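You operate a simulated robot arm through the tools that you are given. There is no shell and no other tool.

Carry out the task below with a simulated two-armed robot. There is one attempt and no reset: what you move stays moved.

JOB
Steady the smeared tub, whisk the slip even, then rinse the whisk.
Fine: under the tap; turn it off and stand the whisk in the grey crock. What is to be rubbed or washed off counts as gone when no trace of it is left.

Only the result counts: the job must be done as asked and must still hold three seconds after the hand-in. Knocking over, shifting, dropping, spilling or breaking anything else fails it.

ROBOT AND FRAMES
Two 7-joint arms with two-finger parallel grippers on one trunk, on a base that moves. Base frame: it is fixed to the floor where the robot stands at the start and does not move with it; the origin is under the middle of the robot, x ahead of it, y to its left, z up. Units: mm, rad, N and s.
The left shoulder is at the start at [50, 158, 1083], the right one opposite. With the tool pointing down near the work surface each hand reaches from about 100 to 620 mm from the robot's upright axis, wherever it stands, measured 20 degrees to its own side. Places, roughly: grey crock [3000, -600, 900]; smeared tub [2750, -500, 1000]; tap lever [3200, -400, 1000]; whisk [3000, -500, 1000]. Payload 3.91 kg a hand.
Tool frame (each hand has its own): the origin (TCP) lies between the finger pads and is the grasp point; the fingertips stand 30 mm ahead of it; z points along the fingers, y is the line along which they close. Largest opening 110 mm; finger width 20, thickness 10; the body of the gripper, 48 by 112 mm, starts 55 mm behind the TCP.
Orientation is that of the tool frame in the base frame, as a unit quaternion [w, x, y, z]. With the fingers straight down and closing along the base's y, the tool's x points along the base's -x, its y along +y and its z along -z.

CONTROLS
- The arms move only by the tool nudge_tool. It takes "left_rows", "right_rows" or both (then of equal length, played together; a hand with none holds still); each is a list of rows, each a list of 3 entries, a list of its own where there are three numbers: the shift along the tool's x, y, z in units of 200 mm (1.0 is 200 mm), then the turn, a rotation vector about the tool's x, y, z in units of 60 degrees (1.0 is 60 degrees), then the closure, from 0 (fully open) to 1 (shut). In form: [[[tx, ty, tz], [wx, wy, wz], gripper], ...]. A call has 1 to 20 rows; each row is the pose to reach, as a shift and turn from the pose commanded when the call began, along the tool's axes at that moment. A call with a number of a shift or a turn outside -1 to 1 is refused whole. Rows are played at 5 a second. More than 50 mm and 0.15 rad between two rows, or a gripper value outside its range, and nothing of the call is played. Where a pose cannot be reached the arm comes as near as it can. A force on the tool above 90 N (or 10 N above the force at the start of the call, whichever is more), or a blocked arm, ends the call early, and 0.2 s more pass. Each finger travels about 153 mm/s and halts on what it meets, pressing with about 35 N; the grip force reading is that of the motor and also rises with nothing between the fingers. The clock runs only during rows and for 0.2 s after the last one: add rows that repeat a pose to give the fingers time. It gives the time, the measured TCP pose, the force on the tool (base axes), the opening and the grip force at its end, in the units of the frame above (readings bear some noise), with the torque about the TCP (base axes, N m) and any sound that the robot's microphone picked up.
- Cameras (640 x 400 px; columns grow to the right, rows downward): "scene" is now at [130.3, -12.8, 1256.4]; the picture's right is [-0.15, -0.99, 0.00], its down [-0.21, 0.03, -0.98] and it looks along [0.97, -0.14, -0.21] (base axes); focal length 265 px, centre (320, 200). "left" rides on the left gripper at [72, -17, -103] in its tool frame; the picture's right is [0.23, 0.97, 0.00], its down [-0.76, 0.18, -0.62] and it looks along [-0.61, 0.14, 0.78] (tool axes); focal length 222 px, centre (320, 200). "right" rides on the right gripper at [72, 17, -103] in its tool frame; the picture's right is [-0.23, 0.97, 0.00], its down [-0.76, -0.18, -0.62] and it looks along [-0.61, -0.14, 0.78] (tool axes); focal length 222 px, centre (320, 200).
- get_image(camera): a new picture of that camera. The clock stands still meanwhile.
- lift_body(by): slides the trunk up (or, below 0, down) by that many mm; the arms and the scene camera ride with it, the base frame stays. It gives what a move gives, with no picture.
- steer(legs): drives the robot by 1 to 6 legs, each [ahead, turn to the left] in mm and rad, along the robot's own axes; the way and the turn of a leg run together, so that a leg with both is an arc; at most 1500 mm and 3.142 rad a leg. The arms and the cameras ride along, it lands a little off, and it stops where it bumps. It gives what a move gives.
- head_to(pan, tilt): turns the head with the scene camera to pan (to the left, within 1.396 rad either way) and tilt (down, from -0.506 to 1.204), counted from straight ahead of the robot. It gives what a move gives.
- measure_at(camera, pixels): for up to 12 pixels [column, row] of the newest picture of that camera ("zoom" is the newest enlarged one), the place [x, y, z] in the base frame of the surface seen there, good to about 2 mm. The clock stands still meanwhile.
- close_up(camera, box): a new picture of the part [left, top, right, bottom] of that camera's present view, enlarged. The clock stands still meanwhile.
- close_job(): hands the job in; it is judged then, once.

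Leave the grippers open and the arms clear of the work at the hand-in unless told otherwise.

The tools are called as name(argument=value, ...) on one line, values as JSON. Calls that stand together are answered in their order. nudge_tool: Moves the arms, as the interface text tells. Its arguments: {"type":"object","properties":{"left_rows":{"type":"array","items":{"type":"array"}},"right_rows":{"type":"array","items":{"type":"array"}}},"required":[]} The other tools are called the same way: lift_body (by) moves the trunk up or down; steer (legs) drives the base; head_to (pan, tilt) turns the head that bears the scene camera; get_image (camera) takes a picture; measure_at (camera, pixels) gives the place of the surface under pixels of a picture; close_up (camera, box) takes an enlarged picture of a part of a camera's view; close_job () hands the job in.

At the start:

```text
time_s: 0.0
left_eef_pos: [377.1, 145.3, 1172.9]
left_tcp_rot: [0.0, 0.002, 1.0, 0.0]
left_force: [-0.5, -0.3, 0.3]
left_moment: [0.0, 0.01, 0.02]
left_grip_width: 109.9
left_gripper_force: 0.0
right_eef_pos: [420.4, -199.8, 1225.2]
right_tcp_rot: [0.0, 0.004, 1.0, 0.001]
right_force: [0.0, 0.1, 0.1]
right_moment: [-0.03, 0.01, 0.01]
right_grip_width: 110.1
right_gripper_force: 0.0
trunk travel left (down, up): [-325.0, 157.0]
robot x, y, heading: [-2.9, -4.0, 0.004]
head pan, tilt (commanded): [-0.148, 0.213]
```

scene: 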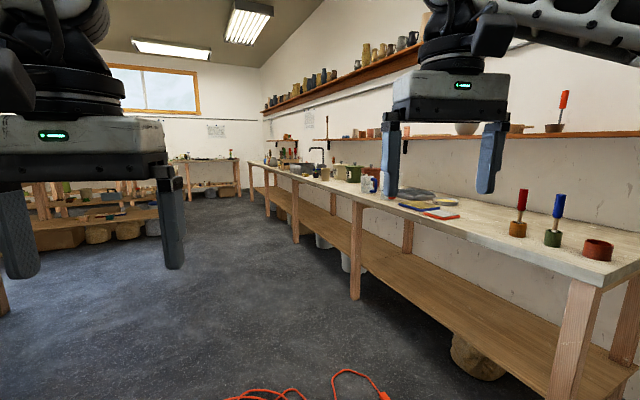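
right: 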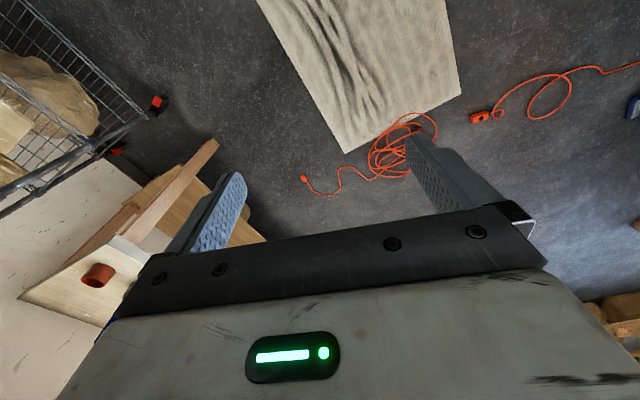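
left: 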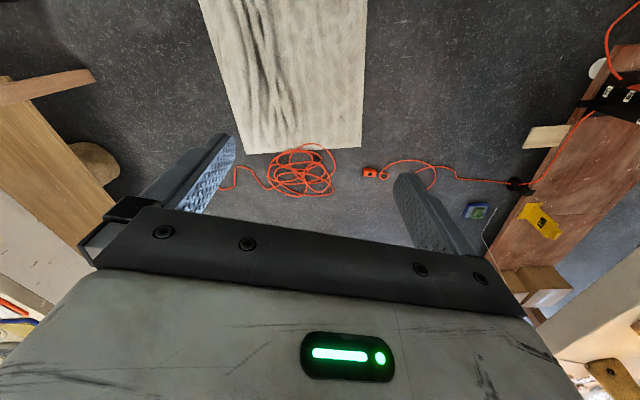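

I see a long bench on the right running away from the robot, with a tap far down at about pixel (318, 150). I'll enlarge that part before driving.

close_up(camera="scene", box=[240, 120, 400, 220])

get_image(camera="scene")

```text
4.00 times, centred on (320, 170) of scene
```

zoom: 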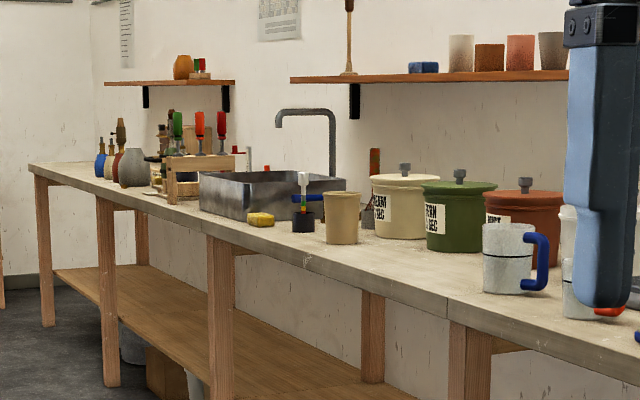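

```text
taken
```

scene: 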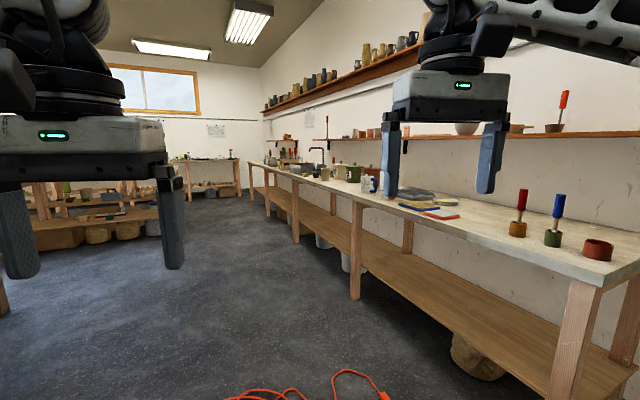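

In the enlargement there are: a metal sink (270,190), tap (310,130), beige tub (342,215), a dark small thing with a blue/white item (303,205), yellow sponge (262,219), and lidded crocks. I'll measure them.

measure_at(camera="zoom", pixels=[[342, 220], [303, 225], [303, 182], [270, 200], [262, 219], [335, 140], [278, 118], [400, 210], [366, 215], [265, 168], [205, 222], [450, 320]])

measure_at(camera="scene", pixels=[[280, 390], [340, 380], [385, 395], [355, 295], [300, 240], [250, 200], [560, 380], [160, 240], [60, 250], [230, 330]])

```text
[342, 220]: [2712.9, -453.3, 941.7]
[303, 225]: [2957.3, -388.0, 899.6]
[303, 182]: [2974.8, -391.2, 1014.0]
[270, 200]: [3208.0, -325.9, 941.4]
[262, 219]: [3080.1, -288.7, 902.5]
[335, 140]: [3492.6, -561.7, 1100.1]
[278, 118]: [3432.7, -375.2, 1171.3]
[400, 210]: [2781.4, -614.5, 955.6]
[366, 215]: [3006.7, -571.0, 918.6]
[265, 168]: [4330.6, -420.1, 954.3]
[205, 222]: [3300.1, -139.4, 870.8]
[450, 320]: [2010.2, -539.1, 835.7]
```

```text
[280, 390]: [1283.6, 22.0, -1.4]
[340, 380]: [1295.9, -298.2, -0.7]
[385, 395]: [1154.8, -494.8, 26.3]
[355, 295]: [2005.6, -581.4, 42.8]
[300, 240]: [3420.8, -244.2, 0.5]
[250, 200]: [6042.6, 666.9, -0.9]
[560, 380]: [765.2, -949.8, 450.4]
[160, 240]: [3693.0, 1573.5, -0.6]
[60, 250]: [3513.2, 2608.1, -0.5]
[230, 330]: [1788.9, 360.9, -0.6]
```

The bench edge runs at about 0.30 rad from x. Before driving, I want to know where the cord coil and mat on the floor lie; measuring in the hand cameras' pictures and looking down with the head.

head_to(pan=0.0, tilt=0.7)

get_image(camera="scene")

measure_at(camera="scene", pixels=[[320, 390], [320, 300], [320, 200], [250, 250], [400, 200], [320, 120], [400, 120], [250, 120], [100, 380], [500, 380]])

```text
time_s: 0.9
left_eef_pos: [377.1, 145.3, 1173.1]
left_tcp_rot: [0.0, 0.002, 1.0, 0.0]
left_force: [0.4, -0.1, 0.2]
left_moment: [-0.01, -0.01, -0.02]
left_grip_width: 110.3
left_gripper_force: 0.0
right_eef_pos: [420.1, -200.3, 1224.3]
right_tcp_rot: [0.001, 0.002, 1.0, 0.001]
right_force: [-1.0, 0.7, 0.1]
right_moment: [0.01, -0.01, 0.0]
right_grip_width: 109.8
right_gripper_force: 0.1
trunk travel left (down, up): [-325.0, 157.0]
robot x, y, heading: [0.6, -2.3, 0.001]
head pan, tilt (commanded): [0.0, 0.7]
```

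```text
taken
```

scene: 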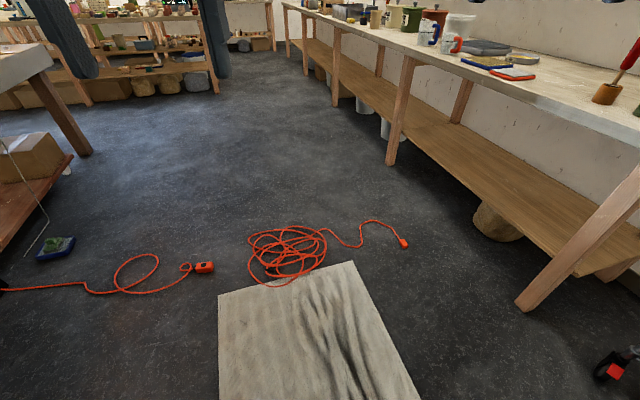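

```text
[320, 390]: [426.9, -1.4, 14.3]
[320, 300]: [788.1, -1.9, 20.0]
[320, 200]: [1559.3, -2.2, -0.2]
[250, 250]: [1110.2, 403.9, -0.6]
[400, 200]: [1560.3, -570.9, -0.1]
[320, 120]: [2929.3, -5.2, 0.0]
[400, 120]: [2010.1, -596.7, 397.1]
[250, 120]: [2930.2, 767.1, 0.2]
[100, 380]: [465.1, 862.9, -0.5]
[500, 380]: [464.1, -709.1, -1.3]
```

The floor has a 20 mm thick mat and cords right in front of me. I'll measure their extents to plan a route around.

measure_at(camera="scene", pixels=[[219, 295], [353, 262], [418, 395], [219, 395], [205, 267], [185, 268], [405, 243], [249, 245], [325, 235], [370, 222], [525, 308], [388, 163]])

measure_at(camera="scene", pixels=[[52, 258], [85, 152], [60, 175], [10, 250], [100, 290], [150, 255], [604, 380], [470, 230], [440, 185], [640, 280], [580, 275], [30, 290]])

head_to(pan=0.0, tilt=1.2)

get_image(camera="scene")

```text
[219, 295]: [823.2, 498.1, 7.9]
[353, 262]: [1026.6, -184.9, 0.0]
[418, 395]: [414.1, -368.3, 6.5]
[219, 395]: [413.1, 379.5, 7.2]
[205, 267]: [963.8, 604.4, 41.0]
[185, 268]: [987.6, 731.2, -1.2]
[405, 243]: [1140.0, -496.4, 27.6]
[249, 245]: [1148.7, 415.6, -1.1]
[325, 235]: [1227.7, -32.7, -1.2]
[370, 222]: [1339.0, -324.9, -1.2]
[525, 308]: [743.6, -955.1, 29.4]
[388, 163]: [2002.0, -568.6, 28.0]
```

```text
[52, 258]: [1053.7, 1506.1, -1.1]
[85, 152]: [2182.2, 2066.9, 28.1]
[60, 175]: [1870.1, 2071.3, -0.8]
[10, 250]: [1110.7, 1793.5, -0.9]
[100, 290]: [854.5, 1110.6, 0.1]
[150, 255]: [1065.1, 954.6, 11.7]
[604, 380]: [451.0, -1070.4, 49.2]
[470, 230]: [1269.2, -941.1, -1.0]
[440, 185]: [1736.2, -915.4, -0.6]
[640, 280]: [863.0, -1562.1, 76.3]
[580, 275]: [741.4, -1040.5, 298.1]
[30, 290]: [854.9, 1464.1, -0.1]
```

```text
time_s: 1.9
left_eef_pos: [376.8, 144.5, 1172.5]
left_tcp_rot: [0.0, 0.002, 1.0, 0.0]
left_force: [-0.3, -0.5, -0.4]
left_moment: [0.0, -0.02, 0.03]
left_grip_width: 109.9
left_gripper_force: 0.0
right_eef_pos: [419.7, -200.0, 1224.8]
right_tcp_rot: [0.001, 0.003, 1.0, 0.001]
right_force: [0.1, 0.0, 0.1]
right_moment: [0.0, -0.01, -0.02]
right_grip_width: 110.0
right_gripper_force: 0.1
trunk travel left (down, up): [-325.0, 157.0]
robot x, y, heading: [0.2, -0.5, -0.002]
head pan, tilt (commanded): [0.0, 1.201]
```

```text
taken
```

scene: 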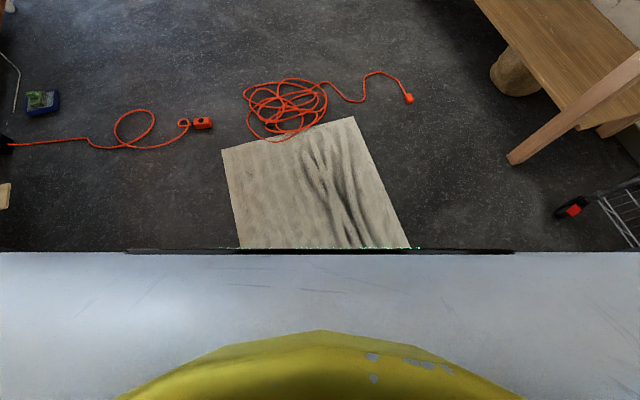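

The robot's own base fills the lower part of the picture (front edge at row 250). I'll measure its front and sides, to know how wide I am, and the mat's near edge.

measure_at(camera="scene", pixels=[[320, 256], [130, 252], [513, 252], [10, 260], [630, 260], [320, 340], [242, 244], [408, 244], [222, 150], [352, 118], [10, 300], [630, 300]])

```text
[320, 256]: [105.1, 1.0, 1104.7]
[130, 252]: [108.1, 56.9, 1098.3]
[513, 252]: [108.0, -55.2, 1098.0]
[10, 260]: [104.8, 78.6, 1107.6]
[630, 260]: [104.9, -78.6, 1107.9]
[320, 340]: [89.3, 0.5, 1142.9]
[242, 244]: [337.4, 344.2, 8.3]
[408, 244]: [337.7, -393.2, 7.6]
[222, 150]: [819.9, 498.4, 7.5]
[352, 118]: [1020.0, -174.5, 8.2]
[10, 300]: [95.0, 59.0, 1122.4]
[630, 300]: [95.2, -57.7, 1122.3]
```

That was my own chest. I'll look at the floor to my left and to the right-rear before choosing a route.

head_to(pan=1.1, tilt=0.85)

get_image(camera="scene")

head_to(pan=-1.1, tilt=0.85)

get_image(camera="scene")

```text
time_s: 3.2
left_eef_pos: [376.8, 146.0, 1172.2]
left_tcp_rot: [0.0, 0.002, 1.0, 0.0]
left_force: [0.7, -1.1, -0.3]
left_moment: [-0.01, 0.01, 0.0]
left_grip_width: 109.8
left_gripper_force: 0.0
right_eef_pos: [420.1, -199.1, 1225.0]
right_tcp_rot: [0.001, 0.003, 1.0, 0.0]
right_force: [0.0, -0.5, 0.3]
right_moment: [0.01, -0.01, -0.01]
right_grip_width: 110.0
right_gripper_force: 0.1
trunk travel left (down, up): [-325.0, 157.0]
robot x, y, heading: [2.8, -2.0, 0.004]
head pan, tilt (commanded): [1.1, 0.85]
```

```text
taken
```

scene: 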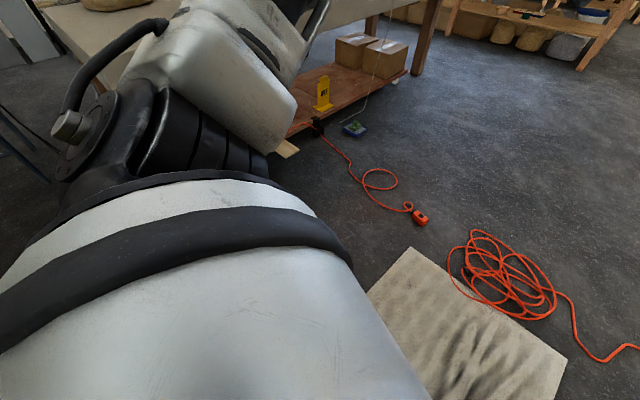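

```text
time_s: 5.2
left_eef_pos: [376.8, 144.4, 1172.5]
left_tcp_rot: [0.0, 0.001, 1.0, -0.001]
left_force: [0.3, 0.3, 0.8]
left_moment: [0.0, -0.02, 0.01]
left_grip_width: 109.9
left_gripper_force: 0.0
right_eef_pos: [420.5, -201.1, 1224.5]
right_tcp_rot: [0.001, 0.002, 1.0, 0.001]
right_force: [0.1, -0.4, 0.0]
right_moment: [0.0, 0.02, -0.02]
right_grip_width: 110.1
right_gripper_force: 0.1
trunk travel left (down, up): [-325.0, 157.0]
robot x, y, heading: [-0.4, -1.9, 0.001]
head pan, tilt (commanded): [-1.1, 0.85]
```

```text
taken
```

scene: 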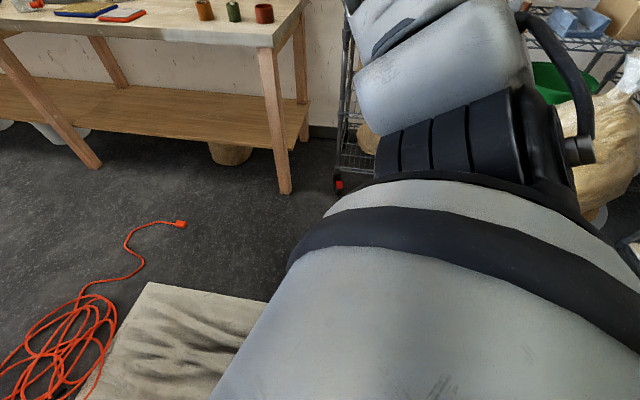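

I need to know where the dolly on the left begins, so I'll look left again and measure the dolly corner, the cord and the loop.

head_to(pan=1.1, tilt=0.6)

get_image(camera="scene")

```text
time_s: 7.3
left_eef_pos: [376.5, 145.1, 1174.4]
left_tcp_rot: [0.001, 0.002, 1.0, 0.001]
left_force: [0.0, 0.2, 0.2]
left_moment: [0.01, 0.0, 0.01]
left_grip_width: 110.2
left_gripper_force: 0.1
right_eef_pos: [418.6, -200.2, 1225.2]
right_tcp_rot: [0.001, 0.002, 1.0, 0.001]
right_force: [-0.6, -0.2, 0.1]
right_moment: [-0.02, 0.0, 0.0]
right_grip_width: 110.2
right_gripper_force: 0.1
trunk travel left (down, up): [-325.0, 157.0]
robot x, y, heading: [0.4, -1.0, 0.002]
head pan, tilt (commanded): [1.1, 0.6]
```

```text
taken
```

scene: 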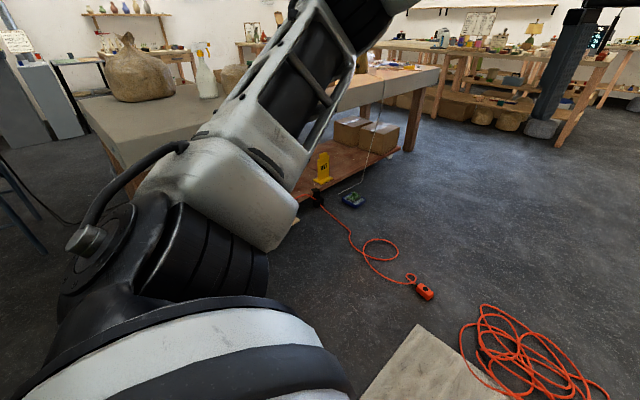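

There is a worktable on the left with a shelf below. Measuring its near edge, the cord points and the leg.

measure_at(camera="scene", pixels=[[296, 222], [340, 190], [405, 150], [430, 82], [325, 205], [350, 240], [370, 262], [398, 250], [425, 292], [352, 200], [300, 200], [110, 160]])

```text
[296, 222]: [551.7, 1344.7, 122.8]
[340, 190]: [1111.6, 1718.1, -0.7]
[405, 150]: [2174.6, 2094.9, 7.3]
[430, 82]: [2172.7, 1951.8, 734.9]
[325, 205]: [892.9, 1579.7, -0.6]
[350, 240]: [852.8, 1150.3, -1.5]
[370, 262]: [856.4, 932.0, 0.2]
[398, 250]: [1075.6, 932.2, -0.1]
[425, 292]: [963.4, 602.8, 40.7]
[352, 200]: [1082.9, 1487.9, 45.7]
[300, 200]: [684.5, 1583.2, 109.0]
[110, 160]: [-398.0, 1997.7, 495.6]
```

I still don't know how wide my base is. I'll tilt the left hand back (turn about its y) so its camera sees the base and the floor around it, free air all around.

nudge_tool(left_rows=[[[0, 0, 0], [0, 0.14, 0], 0], [[0, 0, 0], [0, 0.28, 0], 0], [[0, 0, 0], [0, 0.42, 0], 0], [[0, 0, 0], [0, 0.56, 0], 0], [[0, 0, 0], [0, 0.7, 0], 0], [[0, 0, 0], [0, 0.84, 0], 0]])

get_image(camera="left")

```text
time_s: 8.7
left_eef_pos: [309.9, 56.1, 1157.3]
left_tcp_rot: [-0.404, 0.001, 0.915, 0.0]
left_force: [0.0, -2.4, 0.0]
left_moment: [0.11, -0.04, -0.08]
left_grip_width: 109.9
left_gripper_force: 0.0
left hand out of reach, approached as far as the arm can: row 4, 5, 6
right_eef_pos: [420.2, -206.0, 1224.0]
right_tcp_rot: [0.001, 0.004, 1.0, 0.003]
right_force: [0.0, -1.1, 0.4]
right_moment: [0.11, -0.05, -0.01]
right_grip_width: 110.3
right_gripper_force: 0.0
trunk travel left (down, up): [-325.0, 157.0]
robot x, y, heading: [2.6, -0.1, -0.001]
head pan, tilt (commanded): [1.1, 0.6]
```

```text
taken
```

left: 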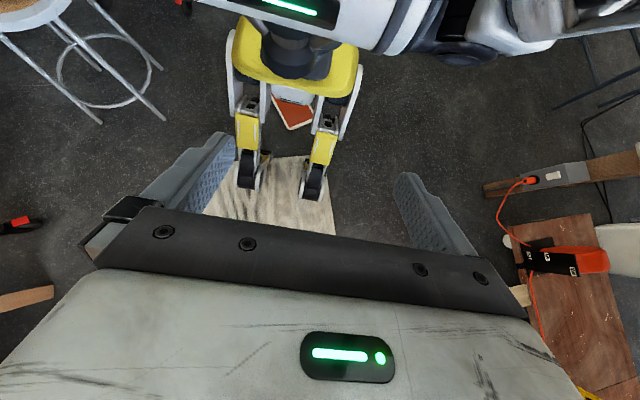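

The picture shows my base: a yellow two-legged wheeled base with its front wheels already standing on the mat. I'll measure its outline.

measure_at(camera="left", pixels=[[240, 175], [258, 190], [303, 190], [322, 190], [232, 60], [358, 70], [290, 110], [275, 80], [207, 210], [255, 155], [333, 235], [290, 128]])

```text
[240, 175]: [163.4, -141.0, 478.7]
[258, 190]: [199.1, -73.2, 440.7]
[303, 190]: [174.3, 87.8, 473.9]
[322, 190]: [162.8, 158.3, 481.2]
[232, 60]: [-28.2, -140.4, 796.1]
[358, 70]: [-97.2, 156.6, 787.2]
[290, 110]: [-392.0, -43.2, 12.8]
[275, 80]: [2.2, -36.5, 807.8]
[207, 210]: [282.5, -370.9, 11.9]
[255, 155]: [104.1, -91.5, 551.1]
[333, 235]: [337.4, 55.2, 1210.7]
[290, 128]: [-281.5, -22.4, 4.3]
```

The base is narrow (about ±160 mm, knees 200 mm ahead), so the left corridor is roomy. First I turn the left hand back upright.

nudge_tool(left_rows=[[[0, 0, 0], [0, -0.14, 0], 0], [[0, 0, 0], [0, -0.28, 0], 0], [[0, 0, 0], [0, -0.42, 0], 0], [[0, 0, 0], [0, -0.56, 0], 0], [[0, 0, 0], [0, -0.7, 0], 0], [[0, 0, 0], [0, -0.84, 0], 0]])

```text
time_s: 10.1
left_eef_pos: [311.6, 60.0, 1156.2]
left_tcp_rot: [0.002, 0.0, 1.0, -0.001]
left_force: [0.3, 0.0, 0.2]
left_moment: [0.01, 0.04, -0.04]
left_grip_width: 110.0
left_gripper_force: 0.0
right_eef_pos: [420.4, -200.3, 1224.0]
right_tcp_rot: [0.0, 0.002, 1.0, 0.0]
right_force: [-0.1, 0.1, 0.7]
right_moment: [0.0, -0.03, -0.01]
right_grip_width: 109.7
right_gripper_force: 0.0
trunk travel left (down, up): [-325.0, 157.0]
robot x, y, heading: [-0.7, 2.6, -0.003]
head pan, tilt (commanded): [1.1, 0.6]
```

The left hand ended 85 mm inboard; I move it back outward, then drive the first part: turn left, go to about (350, 1000), turn toward (900, 1200).

nudge_tool(left_rows=[[[0, 0.2, 0], [0, 0, 0], 0], [[0, 0.4, 0], [0, 0, 0], 0], [[0, 0.4, 0], [0, 0, 0], 0]])

head_to(pan=0.0, tilt=0.6)

steer(legs=[[0, 1.234], [1060, 0], [0, -0.884]])

get_image(camera="scene")

```text
time_s: 10.9
left_eef_pos: [308.1, 142.6, 1157.2]
left_tcp_rot: [-0.001, 0.002, 1.0, 0.0]
left_force: [0.1, 0.2, -0.3]
left_moment: [-0.01, 0.01, -0.01]
left_grip_width: 109.9
left_gripper_force: 0.0
right_eef_pos: [420.8, -200.8, 1224.1]
right_tcp_rot: [0.001, 0.002, 1.0, 0.0]
right_force: [-0.9, 0.3, 0.3]
right_moment: [0.0, 0.03, 0.0]
right_grip_width: 110.0
right_gripper_force: 0.0
trunk travel left (down, up): [-325.0, 157.0]
robot x, y, heading: [1.6, 0.9, -0.001]
head pan, tilt (commanded): [1.1, 0.6]
```

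```text
time_s: 12.2
left_eef_pos: [307.8, 141.0, 1156.9]
left_tcp_rot: [0.0, 0.002, 1.0, -0.001]
left_force: [0.3, -0.4, -0.5]
left_moment: [0.02, -0.01, 0.0]
left_grip_width: 110.1
left_gripper_force: 0.0
right_eef_pos: [419.5, -199.8, 1224.9]
right_tcp_rot: [0.001, 0.003, 1.0, 0.001]
right_force: [0.0, -0.3, -0.5]
right_moment: [-0.01, -0.01, -0.01]
right_grip_width: 110.0
right_gripper_force: 0.0
trunk travel left (down, up): [-325.0, 157.0]
robot x, y, heading: [0.0, -4.0, 0.004]
head pan, tilt (commanded): [0.0, 0.6]
```

```text
time_s: 23.0
left_eef_pos: [576.8, 1216.1, 1156.1]
left_tcp_rot: [0.0, -0.167, 0.986, 0.0]
left_force: [0.5, -0.1, 0.5]
left_moment: [0.01, 0.0, 0.04]
left_grip_width: 110.1
left_gripper_force: 0.1
right_eef_pos: [793.9, 930.7, 1225.2]
right_tcp_rot: [0.0, -0.165, 0.986, 0.001]
right_force: [-0.7, 0.0, 0.2]
right_moment: [0.01, -0.02, 0.0]
right_grip_width: 110.1
right_gripper_force: 0.1
trunk travel left (down, up): [-325.0, 157.0]
robot x, y, heading: [330.5, 980.2, 0.34]
head pan, tilt (commanded): [0.0, 0.6]
```

```text
taken
```

scene: 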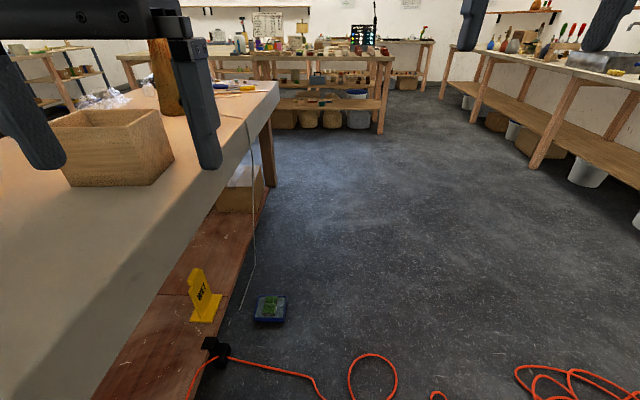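

I'm at (330, 980), heading 0.34. The worktable is close on the left; I measure its edge, the box, the brown jug, the blue pan and the cord ahead.

measure_at(camera="scene", pixels=[[275, 95], [200, 235], [100, 390], [172, 180], [160, 110], [165, 60], [268, 310], [285, 318], [270, 368], [350, 375], [395, 385], [440, 395]])

```text
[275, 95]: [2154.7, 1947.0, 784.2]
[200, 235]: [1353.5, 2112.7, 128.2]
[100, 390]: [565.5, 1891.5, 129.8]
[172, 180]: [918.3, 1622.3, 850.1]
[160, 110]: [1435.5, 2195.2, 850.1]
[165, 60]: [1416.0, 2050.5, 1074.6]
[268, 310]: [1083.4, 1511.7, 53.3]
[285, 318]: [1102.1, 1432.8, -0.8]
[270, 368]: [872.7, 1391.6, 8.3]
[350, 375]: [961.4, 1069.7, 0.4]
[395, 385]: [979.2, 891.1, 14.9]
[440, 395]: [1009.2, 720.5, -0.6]
```

The lane between the blue pan (y≥1433) and the cord loop (y≤955) is free at about y 1190. I drive through it, crossing only the thin flat cord, then turn toward the sink part of the bench.

steer(legs=[[500, 0], [430, -0.5], [0, -0.45]])

```text
time_s: 27.2
left_eef_pos: [1295.5, 1362.7, 1155.8]
left_tcp_rot: [0.0, -0.048, 0.999, -0.001]
left_force: [0.1, -0.2, 0.1]
left_moment: [-0.03, 0.0, 0.0]
left_grip_width: 109.8
left_gripper_force: 0.1
right_eef_pos: [1438.6, 1033.9, 1225.4]
right_tcp_rot: [0.0, -0.046, 0.999, 0.001]
right_force: [0.1, 0.2, -0.6]
right_moment: [-0.04, 0.0, -0.02]
right_grip_width: 109.8
right_gripper_force: 0.1
trunk travel left (down, up): [-325.0, 157.0]
robot x, y, heading: [997.8, 1191.4, 0.099]
head pan, tilt (commanded): [0.0, 0.6]
stopped in leg 2: the robot was blocked; the commanded pose is now the measured one
```

The base was blocked at (998, 1191). I'll look around: head down and left, then right.

head_to(pan=0.0, tilt=1.15)

get_image(camera="scene")

get_image(camera="left")

get_image(camera="right")

```text
time_s: 28.2
left_eef_pos: [1292.9, 1361.0, 1156.9]
left_tcp_rot: [0.001, -0.048, 0.999, -0.001]
left_force: [0.1, -0.1, -0.3]
left_moment: [-0.02, -0.01, 0.03]
left_grip_width: 109.8
left_gripper_force: 0.0
right_eef_pos: [1437.4, 1032.7, 1226.2]
right_tcp_rot: [0.0, -0.048, 0.999, 0.001]
right_force: [-0.7, -0.4, 0.0]
right_moment: [0.01, -0.02, 0.03]
right_grip_width: 110.2
right_gripper_force: 0.1
trunk travel left (down, up): [-325.0, 157.0]
robot x, y, heading: [998.8, 1193.8, 0.102]
head pan, tilt (commanded): [0.0, 1.15]
```

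```text
taken
```

scene: 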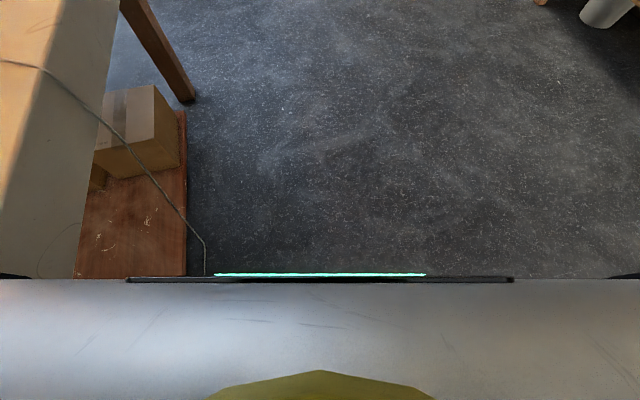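

```text
taken
```

left: 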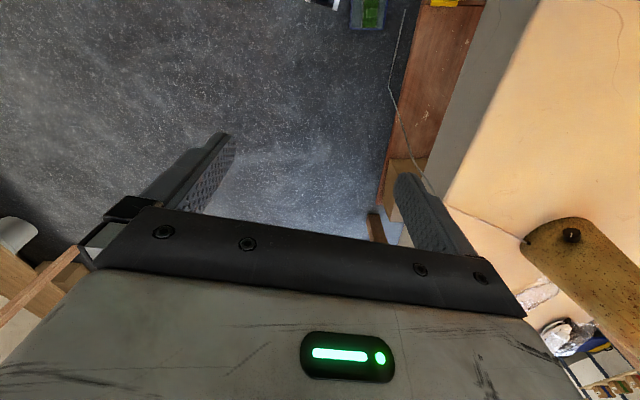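

```text
taken
```

right: 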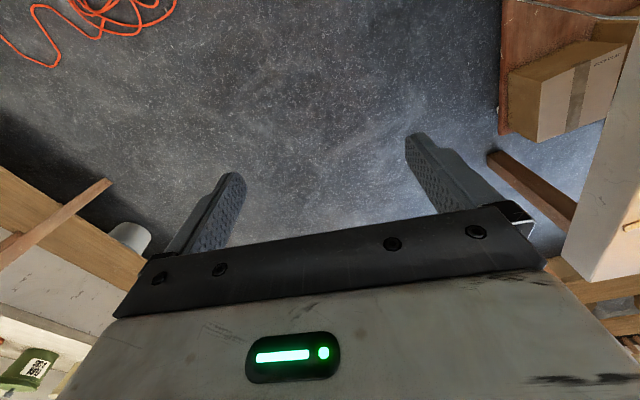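

In the left hand's picture, at the top (325,3), a white part of my own base stands right beside the blue pan (368,10). I'll measure both and the surroundings.

measure_at(camera="left", pixels=[[312, 2], [325, 3], [337, 2], [352, 25], [352, 5], [385, 28], [370, 12], [390, 90], [404, 15], [380, 190]])

close_up(camera="left", box=[240, 0, 440, 100])

```text
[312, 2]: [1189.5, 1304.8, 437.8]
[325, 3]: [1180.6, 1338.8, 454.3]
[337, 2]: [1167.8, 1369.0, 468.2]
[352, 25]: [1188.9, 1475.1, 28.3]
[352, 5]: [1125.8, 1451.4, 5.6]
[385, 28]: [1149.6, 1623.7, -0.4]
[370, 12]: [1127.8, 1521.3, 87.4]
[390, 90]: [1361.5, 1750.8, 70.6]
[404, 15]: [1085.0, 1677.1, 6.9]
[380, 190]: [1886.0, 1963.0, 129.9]
```

```text
3.20 times, centred on (340, 50) of left
```

zoom: 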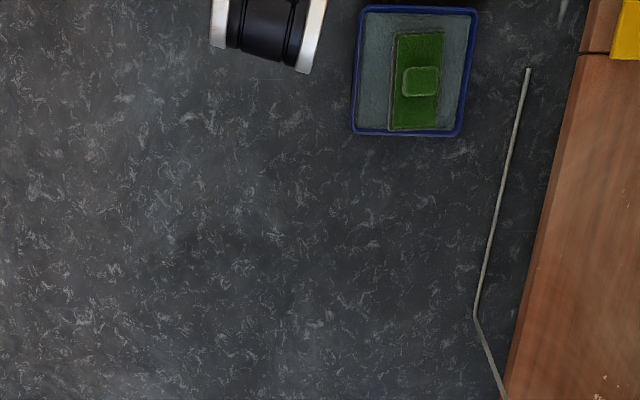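

I'll measure the tray's corners to see whether it moved.

measure_at(camera="zoom", pixels=[[355, 130], [460, 134], [472, 14], [364, 10], [415, 80], [300, 60], [215, 30]])

head_to(pan=1.2, tilt=1.0)

get_image(camera="scene")

head_to(pan=-1.2, tilt=1.0)

get_image(camera="scene")

```text
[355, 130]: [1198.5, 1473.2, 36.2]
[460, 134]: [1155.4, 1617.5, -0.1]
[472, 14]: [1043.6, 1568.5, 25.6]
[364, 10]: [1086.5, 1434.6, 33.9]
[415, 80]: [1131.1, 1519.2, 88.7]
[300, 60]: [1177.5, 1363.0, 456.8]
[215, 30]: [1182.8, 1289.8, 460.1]
```

```text
time_s: 29.6
left_eef_pos: [1292.5, 1363.1, 1158.7]
left_tcp_rot: [0.0, -0.042, 0.999, -0.002]
left_force: [-14.8, 35.3, 22.3]
left_moment: [-4.68, 0.22, -3.46]
left_grip_width: 109.7
left_gripper_force: 0.1
right_eef_pos: [1436.2, 1033.6, 1226.1]
right_tcp_rot: [0.001, -0.048, 0.999, 0.001]
right_force: [-0.5, 0.2, 0.4]
right_moment: [0.0, 0.02, -0.01]
right_grip_width: 110.3
right_gripper_force: 0.1
trunk travel left (down, up): [-325.0, 157.0]
robot x, y, heading: [1000.3, 1194.3, 0.1]
head pan, tilt (commanded): [1.201, 1.0]
```

```text
taken
```

scene: 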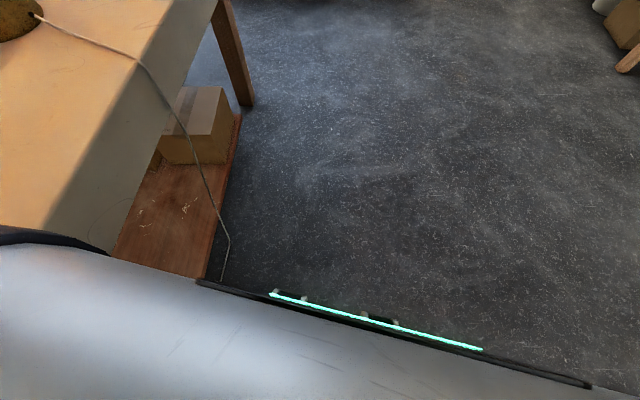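

```text
time_s: 31.8
left_eef_pos: [1292.8, 1361.8, 1158.5]
left_tcp_rot: [0.001, -0.047, 0.999, -0.001]
left_force: [1.1, -0.3, 0.8]
left_moment: [0.0, 0.04, -0.02]
left_grip_width: 110.0
left_gripper_force: 0.0
right_eef_pos: [1436.6, 1033.1, 1226.0]
right_tcp_rot: [0.0, -0.047, 0.999, 0.001]
right_force: [0.4, -0.5, 0.3]
right_moment: [0.0, -0.05, 0.0]
right_grip_width: 110.1
right_gripper_force: 0.0
trunk travel left (down, up): [-325.0, 157.0]
robot x, y, heading: [999.0, 1192.1, 0.102]
head pan, tilt (commanded): [-1.201, 1.0]
```

```text
taken
```

scene: 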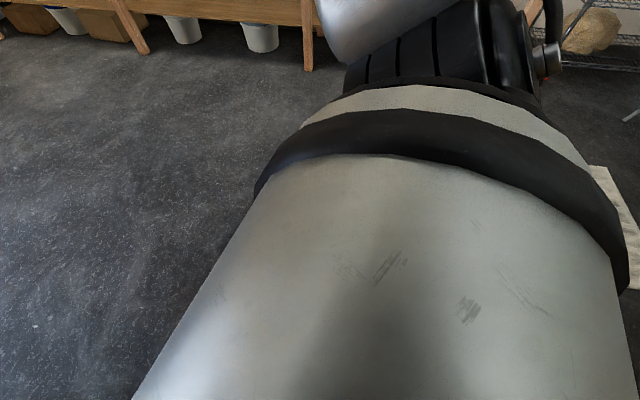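

The tray's near corner is at (1086, 1435), 258 mm from my axis, so it probably stopped me; the thin cord did not. The tray hasn't moved. I back off a little, turn right and pass with more room.

head_to(pan=0.0, tilt=0.6)

steer(legs=[[-70, 0], [0, -0.33], [600, 0]])

```text
time_s: 33.2
left_eef_pos: [1293.7, 1362.5, 1158.7]
left_tcp_rot: [0.001, -0.047, 0.999, -0.001]
left_force: [-0.4, -0.9, 0.1]
left_moment: [0.01, -0.03, -0.03]
left_grip_width: 110.0
left_gripper_force: 0.0
right_eef_pos: [1436.6, 1033.5, 1226.6]
right_tcp_rot: [0.001, -0.047, 0.999, 0.001]
right_force: [-0.3, 0.6, -0.1]
right_moment: [0.03, 0.02, -0.01]
right_grip_width: 109.8
right_gripper_force: 0.0
trunk travel left (down, up): [-325.0, 157.0]
robot x, y, heading: [1001.5, 1190.5, 0.111]
head pan, tilt (commanded): [0.0, 0.6]
```

```text
time_s: 38.2
left_eef_pos: [1846.7, 1120.3, 1157.0]
left_tcp_rot: [0.0, 0.115, 0.993, -0.001]
left_force: [0.4, 1.0, -0.5]
left_moment: [0.05, 0.01, 0.02]
left_grip_width: 109.8
left_gripper_force: 0.1
right_eef_pos: [1878.2, 762.6, 1224.6]
right_tcp_rot: [0.001, 0.114, 0.993, 0.001]
right_force: [0.6, -0.2, -0.8]
right_moment: [-0.05, -0.01, -0.02]
right_grip_width: 109.9
right_gripper_force: 0.0
trunk travel left (down, up): [-325.0, 157.0]
robot x, y, heading: [1514.4, 1052.0, -0.227]
head pan, tilt (commanded): [0.0, 0.6]
```

Through. Now I turn to the bench's sink section, drive about 1.5 m over free floor and face the bench (heading about -1.27).

steer(legs=[[0, -0.378], [1450, 0], [0, -0.665]])

head_to(pan=0.0, tilt=0.5)

get_image(camera="scene")

```text
time_s: 48.5
left_eef_pos: [2973.5, 1.5, 1157.6]
left_tcp_rot: [0.0, 0.58, 0.815, -0.002]
left_force: [0.9, -0.3, -0.5]
left_moment: [0.0, -0.02, -0.03]
left_grip_width: 110.0
left_gripper_force: 0.0
right_eef_pos: [2687.6, -217.5, 1224.7]
right_tcp_rot: [0.001, 0.581, 0.814, 0.002]
right_force: [-0.5, -0.3, 0.3]
right_moment: [0.01, -0.01, 0.0]
right_grip_width: 110.1
right_gripper_force: 0.2
trunk travel left (down, up): [-325.0, 157.0]
robot x, y, heading: [2734.7, 246.5, -1.235]
head pan, tilt (commanded): [0.0, 0.6]
```

```text
time_s: 49.1
left_eef_pos: [2972.6, 1.6, 1158.7]
left_tcp_rot: [0.001, 0.58, 0.815, 0.0]
left_force: [0.1, 0.4, 0.8]
left_moment: [-0.02, 0.01, -0.01]
left_grip_width: 110.2
left_gripper_force: 0.1
right_eef_pos: [2687.9, -216.0, 1225.8]
right_tcp_rot: [0.001, 0.58, 0.814, 0.001]
right_force: [0.1, 0.6, 0.2]
right_moment: [0.0, -0.02, 0.0]
right_grip_width: 109.9
right_gripper_force: 0.1
trunk travel left (down, up): [-325.0, 157.0]
robot x, y, heading: [2734.2, 246.2, -1.233]
head pan, tilt (commanded): [0.0, 0.499]
```

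```text
taken
```

scene: 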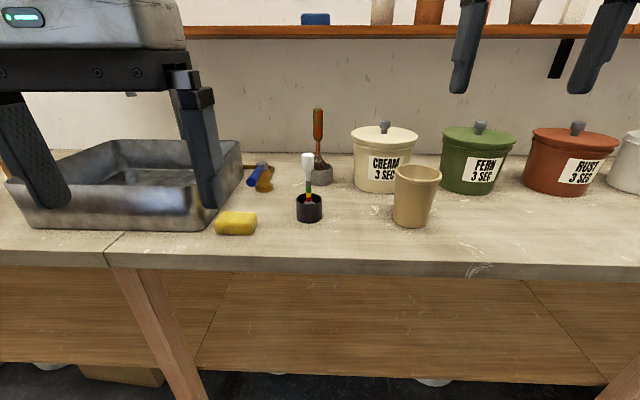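

I see the beige tub (415,195), a dark little crock with a white-topped tool (308,190), a brown-handled tool near a grey holder (320,150), a blue-handled thing (260,175), a yellow sponge (236,222) and the sink on the left. Zooming in.

close_up(camera="scene", box=[200, 90, 460, 252])

```text
2.46 times, centred on (330, 171) of scene
```

zoom: 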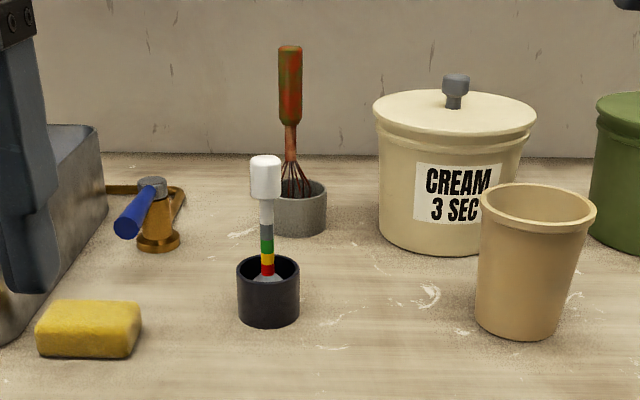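

The whisk (brown handle, wires down) stands in the grey crock at zoom (295,205); the black pot holds a white-capped gauge; a bronze valve with a blue lever is at zoom (150,215); the tub is beige. Measuring.

measure_at(camera="zoom", pixels=[[290, 50], [290, 85], [290, 120], [291, 145], [300, 215], [325, 195], [270, 300], [265, 160], [540, 260], [538, 188], [130, 218], [155, 185]])

measure_at(camera="zoom", pixels=[[158, 240], [120, 190], [180, 188], [482, 210], [594, 215], [538, 230], [540, 335], [90, 320], [98, 135], [455, 100], [530, 105], [400, 350]])

get_image(camera="left")

get_image(camera="right")

```text
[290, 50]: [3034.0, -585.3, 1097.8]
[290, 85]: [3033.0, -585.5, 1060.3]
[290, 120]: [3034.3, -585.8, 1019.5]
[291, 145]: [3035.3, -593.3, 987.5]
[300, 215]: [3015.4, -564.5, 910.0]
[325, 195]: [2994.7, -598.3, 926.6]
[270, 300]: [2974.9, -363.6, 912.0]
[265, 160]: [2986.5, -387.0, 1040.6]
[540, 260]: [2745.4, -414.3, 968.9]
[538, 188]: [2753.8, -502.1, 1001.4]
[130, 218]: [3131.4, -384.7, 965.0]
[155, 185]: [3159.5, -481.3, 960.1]
```

```text
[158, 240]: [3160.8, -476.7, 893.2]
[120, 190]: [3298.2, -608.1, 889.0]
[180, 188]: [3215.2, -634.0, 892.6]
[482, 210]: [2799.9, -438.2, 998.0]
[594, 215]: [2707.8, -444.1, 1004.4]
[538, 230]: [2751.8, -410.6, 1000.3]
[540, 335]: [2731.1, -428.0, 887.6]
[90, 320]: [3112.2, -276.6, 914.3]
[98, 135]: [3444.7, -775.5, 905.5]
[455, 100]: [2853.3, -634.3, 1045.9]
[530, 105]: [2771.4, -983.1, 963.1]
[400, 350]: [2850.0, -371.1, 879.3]
```

```text
taken
```

left: 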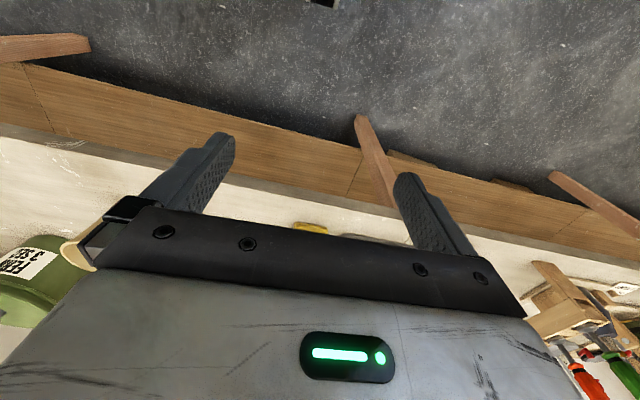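

```text
taken
```

right: 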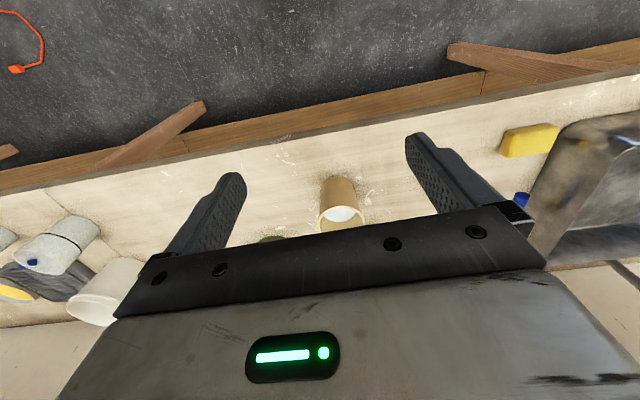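

The tub is centred near (2752,-456) with its rim at z≈1001; the whisk handle is at (3034,-586), z 1015–1105. I want to see the tap and sink, so I'll draw the left hand back and up out of the view, then look left.

nudge_tool(left_rows=[[[0.2, 0, -0.1], [0, 0, 0], 0], [[0.4, 0.0, -0.2], [0, 0, 0], 0], [[0.6, 0.0, -0.35], [0, 0, 0], 0], [[0.6, 0.0, -0.55], [0, 0, 0], 0]])

head_to(pan=0.45, tilt=0.4)

get_image(camera="scene")

```text
time_s: 50.1
left_eef_pos: [2932.5, 118.3, 1266.7]
left_tcp_rot: [0.0, 0.579, 0.816, -0.002]
left_force: [-0.5, 0.5, -0.1]
left_moment: [0.01, 0.01, 0.03]
left_grip_width: 110.0
left_gripper_force: 0.0
right_eef_pos: [2686.6, -216.2, 1225.5]
right_tcp_rot: [0.002, 0.58, 0.814, 0.0]
right_force: [0.3, -0.1, 0.1]
right_moment: [0.0, -0.03, 0.0]
right_grip_width: 110.1
right_gripper_force: 0.0
trunk travel left (down, up): [-325.0, 157.0]
robot x, y, heading: [2736.1, 246.7, -1.231]
head pan, tilt (commanded): [0.0, 0.499]
```

```text
time_s: 51.0
left_eef_pos: [2934.0, 117.8, 1266.1]
left_tcp_rot: [0.0, 0.581, 0.814, -0.003]
left_force: [34.9, 35.4, 9.2]
left_moment: [-3.72, 4.03, -1.53]
left_grip_width: 109.9
left_gripper_force: 0.1
right_eef_pos: [2688.1, -217.4, 1226.4]
right_tcp_rot: [0.001, 0.58, 0.814, 0.001]
right_force: [-0.7, -0.1, -0.4]
right_moment: [-0.02, 0.03, -0.02]
right_grip_width: 110.0
right_gripper_force: 0.0
trunk travel left (down, up): [-325.0, 157.0]
robot x, y, heading: [2736.4, 248.4, -1.233]
head pan, tilt (commanded): [0.45, 0.4]
```

```text
taken
```

scene: 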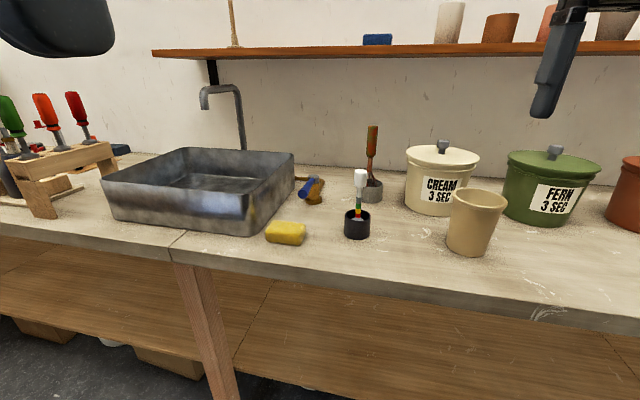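

The head camera touches the left hand (35 N), so I move the left hand outward and down, clear of the head. The picture shows a gooseneck tap over the sink and the blue lever at (310,188).

nudge_tool(left_rows=[[[0.0, 0.2, 0.0], [0, 0, 0], 0], [[0.0, 0.4, 0.0], [0, 0, 0], 0], [[0.0, 0.6, 0.1], [0, 0, 0], 0], [[0.0, 0.8, 0.2], [0, 0, 0], 0], [[0.0, 1.0, 0.3], [0, 0, 0], 0]])

close_up(camera="scene", box=[90, 70, 410, 270])

close_up(camera="scene", box=[250, 150, 410, 250])

```text
time_s: 52.2
left_eef_pos: [3062.4, 125.9, 1170.6]
left_tcp_rot: [0.001, 0.579, 0.815, -0.001]
left_force: [-0.1, 0.0, -0.6]
left_moment: [0.02, -0.01, 0.02]
left_grip_width: 110.0
left_gripper_force: 0.1
left hand out of reach, approached as far as the arm can: row 1, 2, 3, 4, 5
right_eef_pos: [2687.6, -216.3, 1225.7]
right_tcp_rot: [0.001, 0.58, 0.815, 0.001]
right_force: [1.3, -0.1, -0.6]
right_moment: [0.04, -0.01, 0.04]
right_grip_width: 109.9
right_gripper_force: 0.0
trunk travel left (down, up): [-325.0, 157.0]
robot x, y, heading: [2734.8, 243.1, -1.235]
head pan, tilt (commanded): [0.45, 0.4]
```

```text
2.00 times, centred on (250, 170) of scene
```

zoom: 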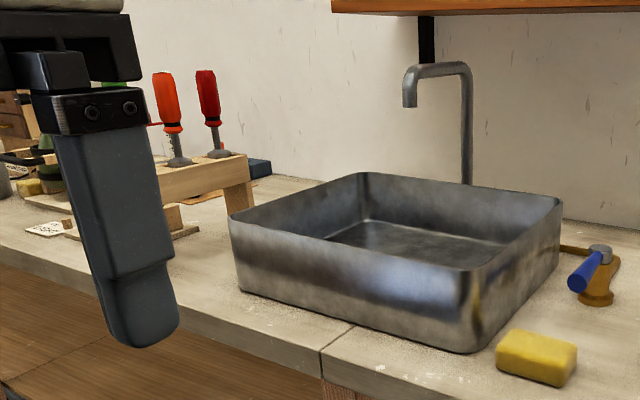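

```text
4.00 times, centred on (330, 200) of scene
```

zoom: 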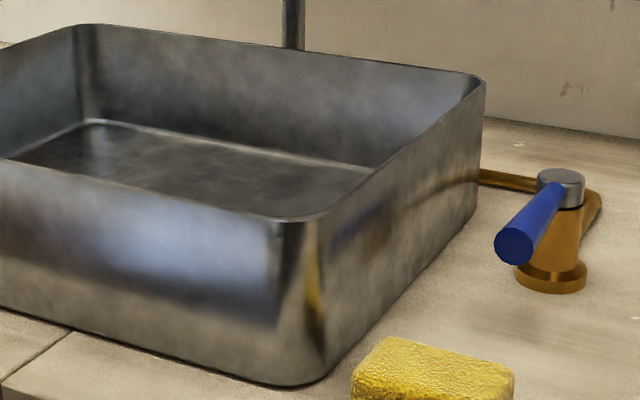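

The valve: bronze post with a steel cap and a blue lever pointing out toward me, beside the sink; a pipe leads to the gooseneck. Measuring lever, post, sink rim and spout.

measure_at(camera="zoom", pixels=[[513, 245], [530, 220], [550, 195], [560, 176], [580, 185], [553, 230], [553, 275], [484, 90], [300, 222], [200, 150], [470, 200], [320, 360]])

get_image(camera="scene")

measure_at(camera="scene", pixels=[[204, 105], [203, 92], [222, 87], [238, 92], [242, 140], [103, 178], [187, 148], [294, 155], [247, 192], [170, 180], [200, 182], [230, 180]])

```text
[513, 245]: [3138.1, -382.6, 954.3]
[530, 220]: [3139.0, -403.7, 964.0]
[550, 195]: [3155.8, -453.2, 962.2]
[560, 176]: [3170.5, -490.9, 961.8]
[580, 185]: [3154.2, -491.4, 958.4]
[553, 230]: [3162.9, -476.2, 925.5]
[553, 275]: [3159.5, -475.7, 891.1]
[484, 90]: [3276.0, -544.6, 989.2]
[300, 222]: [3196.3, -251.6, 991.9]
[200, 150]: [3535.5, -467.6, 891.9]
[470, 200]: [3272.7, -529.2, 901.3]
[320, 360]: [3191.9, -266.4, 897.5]
```

```text
taken
```

scene: 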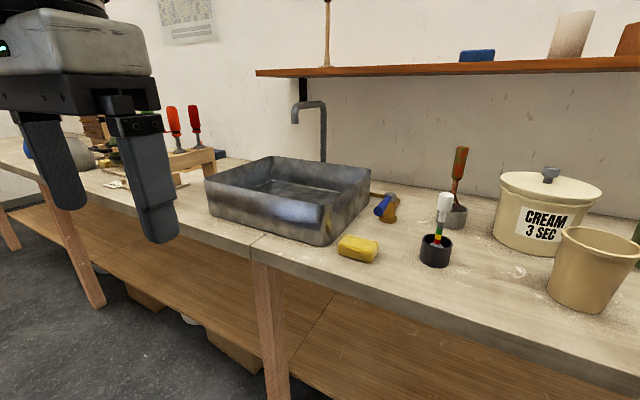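

```text
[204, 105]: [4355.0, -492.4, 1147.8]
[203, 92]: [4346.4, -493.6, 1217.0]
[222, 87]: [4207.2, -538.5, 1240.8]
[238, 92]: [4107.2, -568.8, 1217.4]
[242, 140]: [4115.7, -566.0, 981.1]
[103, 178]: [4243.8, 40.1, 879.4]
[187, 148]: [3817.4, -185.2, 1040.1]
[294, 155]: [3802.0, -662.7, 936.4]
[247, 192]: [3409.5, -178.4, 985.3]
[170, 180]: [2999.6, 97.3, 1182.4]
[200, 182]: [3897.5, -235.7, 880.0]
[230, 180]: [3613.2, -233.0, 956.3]
```

The head had been held back by the hand before, so the view shifted. Measuring again on this newest picture: spout tip (295,122), column, and sink rim corners.

measure_at(camera="scene", pixels=[[294, 122], [297, 108], [312, 104], [322, 115], [323, 150], [207, 184], [272, 158], [371, 172], [328, 206], [275, 190], [310, 190], [340, 188]])

close_up(camera="scene", box=[190, 90, 410, 250])

```text
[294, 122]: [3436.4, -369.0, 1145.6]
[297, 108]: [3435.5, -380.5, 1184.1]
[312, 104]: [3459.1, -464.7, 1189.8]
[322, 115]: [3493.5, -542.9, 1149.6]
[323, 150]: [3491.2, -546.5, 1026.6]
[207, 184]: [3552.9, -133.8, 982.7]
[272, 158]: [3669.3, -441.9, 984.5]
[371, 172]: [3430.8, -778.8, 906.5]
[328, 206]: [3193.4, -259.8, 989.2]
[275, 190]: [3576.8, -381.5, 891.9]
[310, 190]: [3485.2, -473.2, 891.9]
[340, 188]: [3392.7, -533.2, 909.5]
```

```text
2.50 times, centred on (300, 170) of scene
```

zoom: 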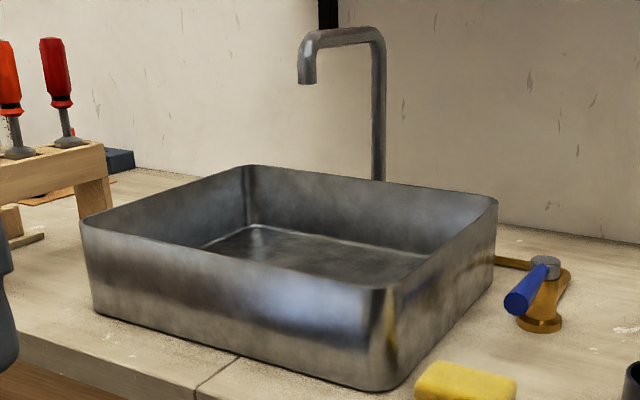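

Sink rim is at z≈990, spout tip at (3436,-369,1143), lever from its pivot (3160,-483) out to its tip (3135,-382) at z≈960. Now I check how close the base may come: bench front edge, legs and the lower shelf.

measure_at(camera="scene", pixels=[[350, 288], [350, 281], [262, 290], [272, 370], [280, 395], [330, 350], [300, 385], [330, 395], [95, 290], [60, 215], [480, 345], [230, 330]])

head_to(pan=-0.1, tilt=0.9)

get_image(camera="scene")

```text
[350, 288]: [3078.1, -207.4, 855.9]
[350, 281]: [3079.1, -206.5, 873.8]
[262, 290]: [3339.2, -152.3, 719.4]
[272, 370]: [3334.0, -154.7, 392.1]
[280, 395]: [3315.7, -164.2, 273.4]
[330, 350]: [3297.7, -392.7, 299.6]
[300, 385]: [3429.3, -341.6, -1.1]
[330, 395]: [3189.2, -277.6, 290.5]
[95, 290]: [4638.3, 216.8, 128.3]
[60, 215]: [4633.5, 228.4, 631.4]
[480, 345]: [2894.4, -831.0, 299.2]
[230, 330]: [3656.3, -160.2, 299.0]
```

```text
time_s: 53.2
left_eef_pos: [3062.9, 126.2, 1170.9]
left_tcp_rot: [0.001, 0.58, 0.815, -0.002]
left_force: [-1.1, -0.5, -0.4]
left_moment: [0.02, -0.01, 0.0]
left_grip_width: 110.1
left_gripper_force: 0.1
right_eef_pos: [2687.0, -216.2, 1225.8]
right_tcp_rot: [0.002, 0.58, 0.815, 0.001]
right_force: [0.6, 0.3, 0.5]
right_moment: [-0.01, -0.01, 0.02]
right_grip_width: 110.1
right_gripper_force: 0.1
trunk travel left (down, up): [-325.0, 157.0]
robot x, y, heading: [2735.7, 246.9, -1.23]
head pan, tilt (commanded): [-0.099, 0.901]
```

```text
taken
```

scene: 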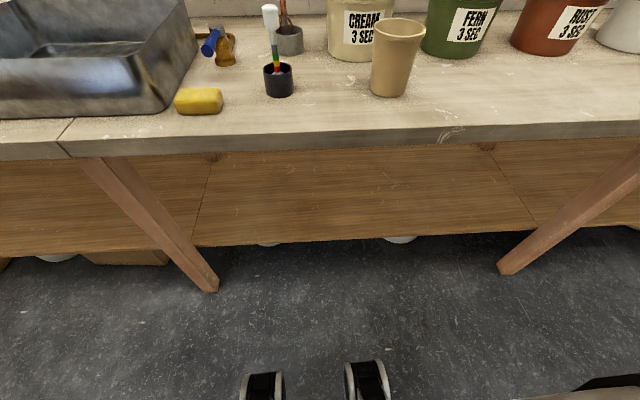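

My knees show at the bottom (260,385) and (367,380). Measuring the bench-leg feet, shelf edge and bench edge ahead.

measure_at(camera="scene", pixels=[[210, 288], [508, 272], [300, 241], [300, 148], [300, 136], [262, 378], [367, 368], [100, 165], [620, 150], [420, 240]])

```text
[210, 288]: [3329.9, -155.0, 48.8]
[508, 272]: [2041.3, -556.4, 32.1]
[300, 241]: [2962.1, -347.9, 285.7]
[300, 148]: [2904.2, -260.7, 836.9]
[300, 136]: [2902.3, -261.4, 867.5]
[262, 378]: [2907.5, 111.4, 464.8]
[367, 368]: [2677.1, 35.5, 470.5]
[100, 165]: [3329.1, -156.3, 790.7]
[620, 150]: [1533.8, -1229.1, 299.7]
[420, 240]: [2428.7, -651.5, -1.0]
```

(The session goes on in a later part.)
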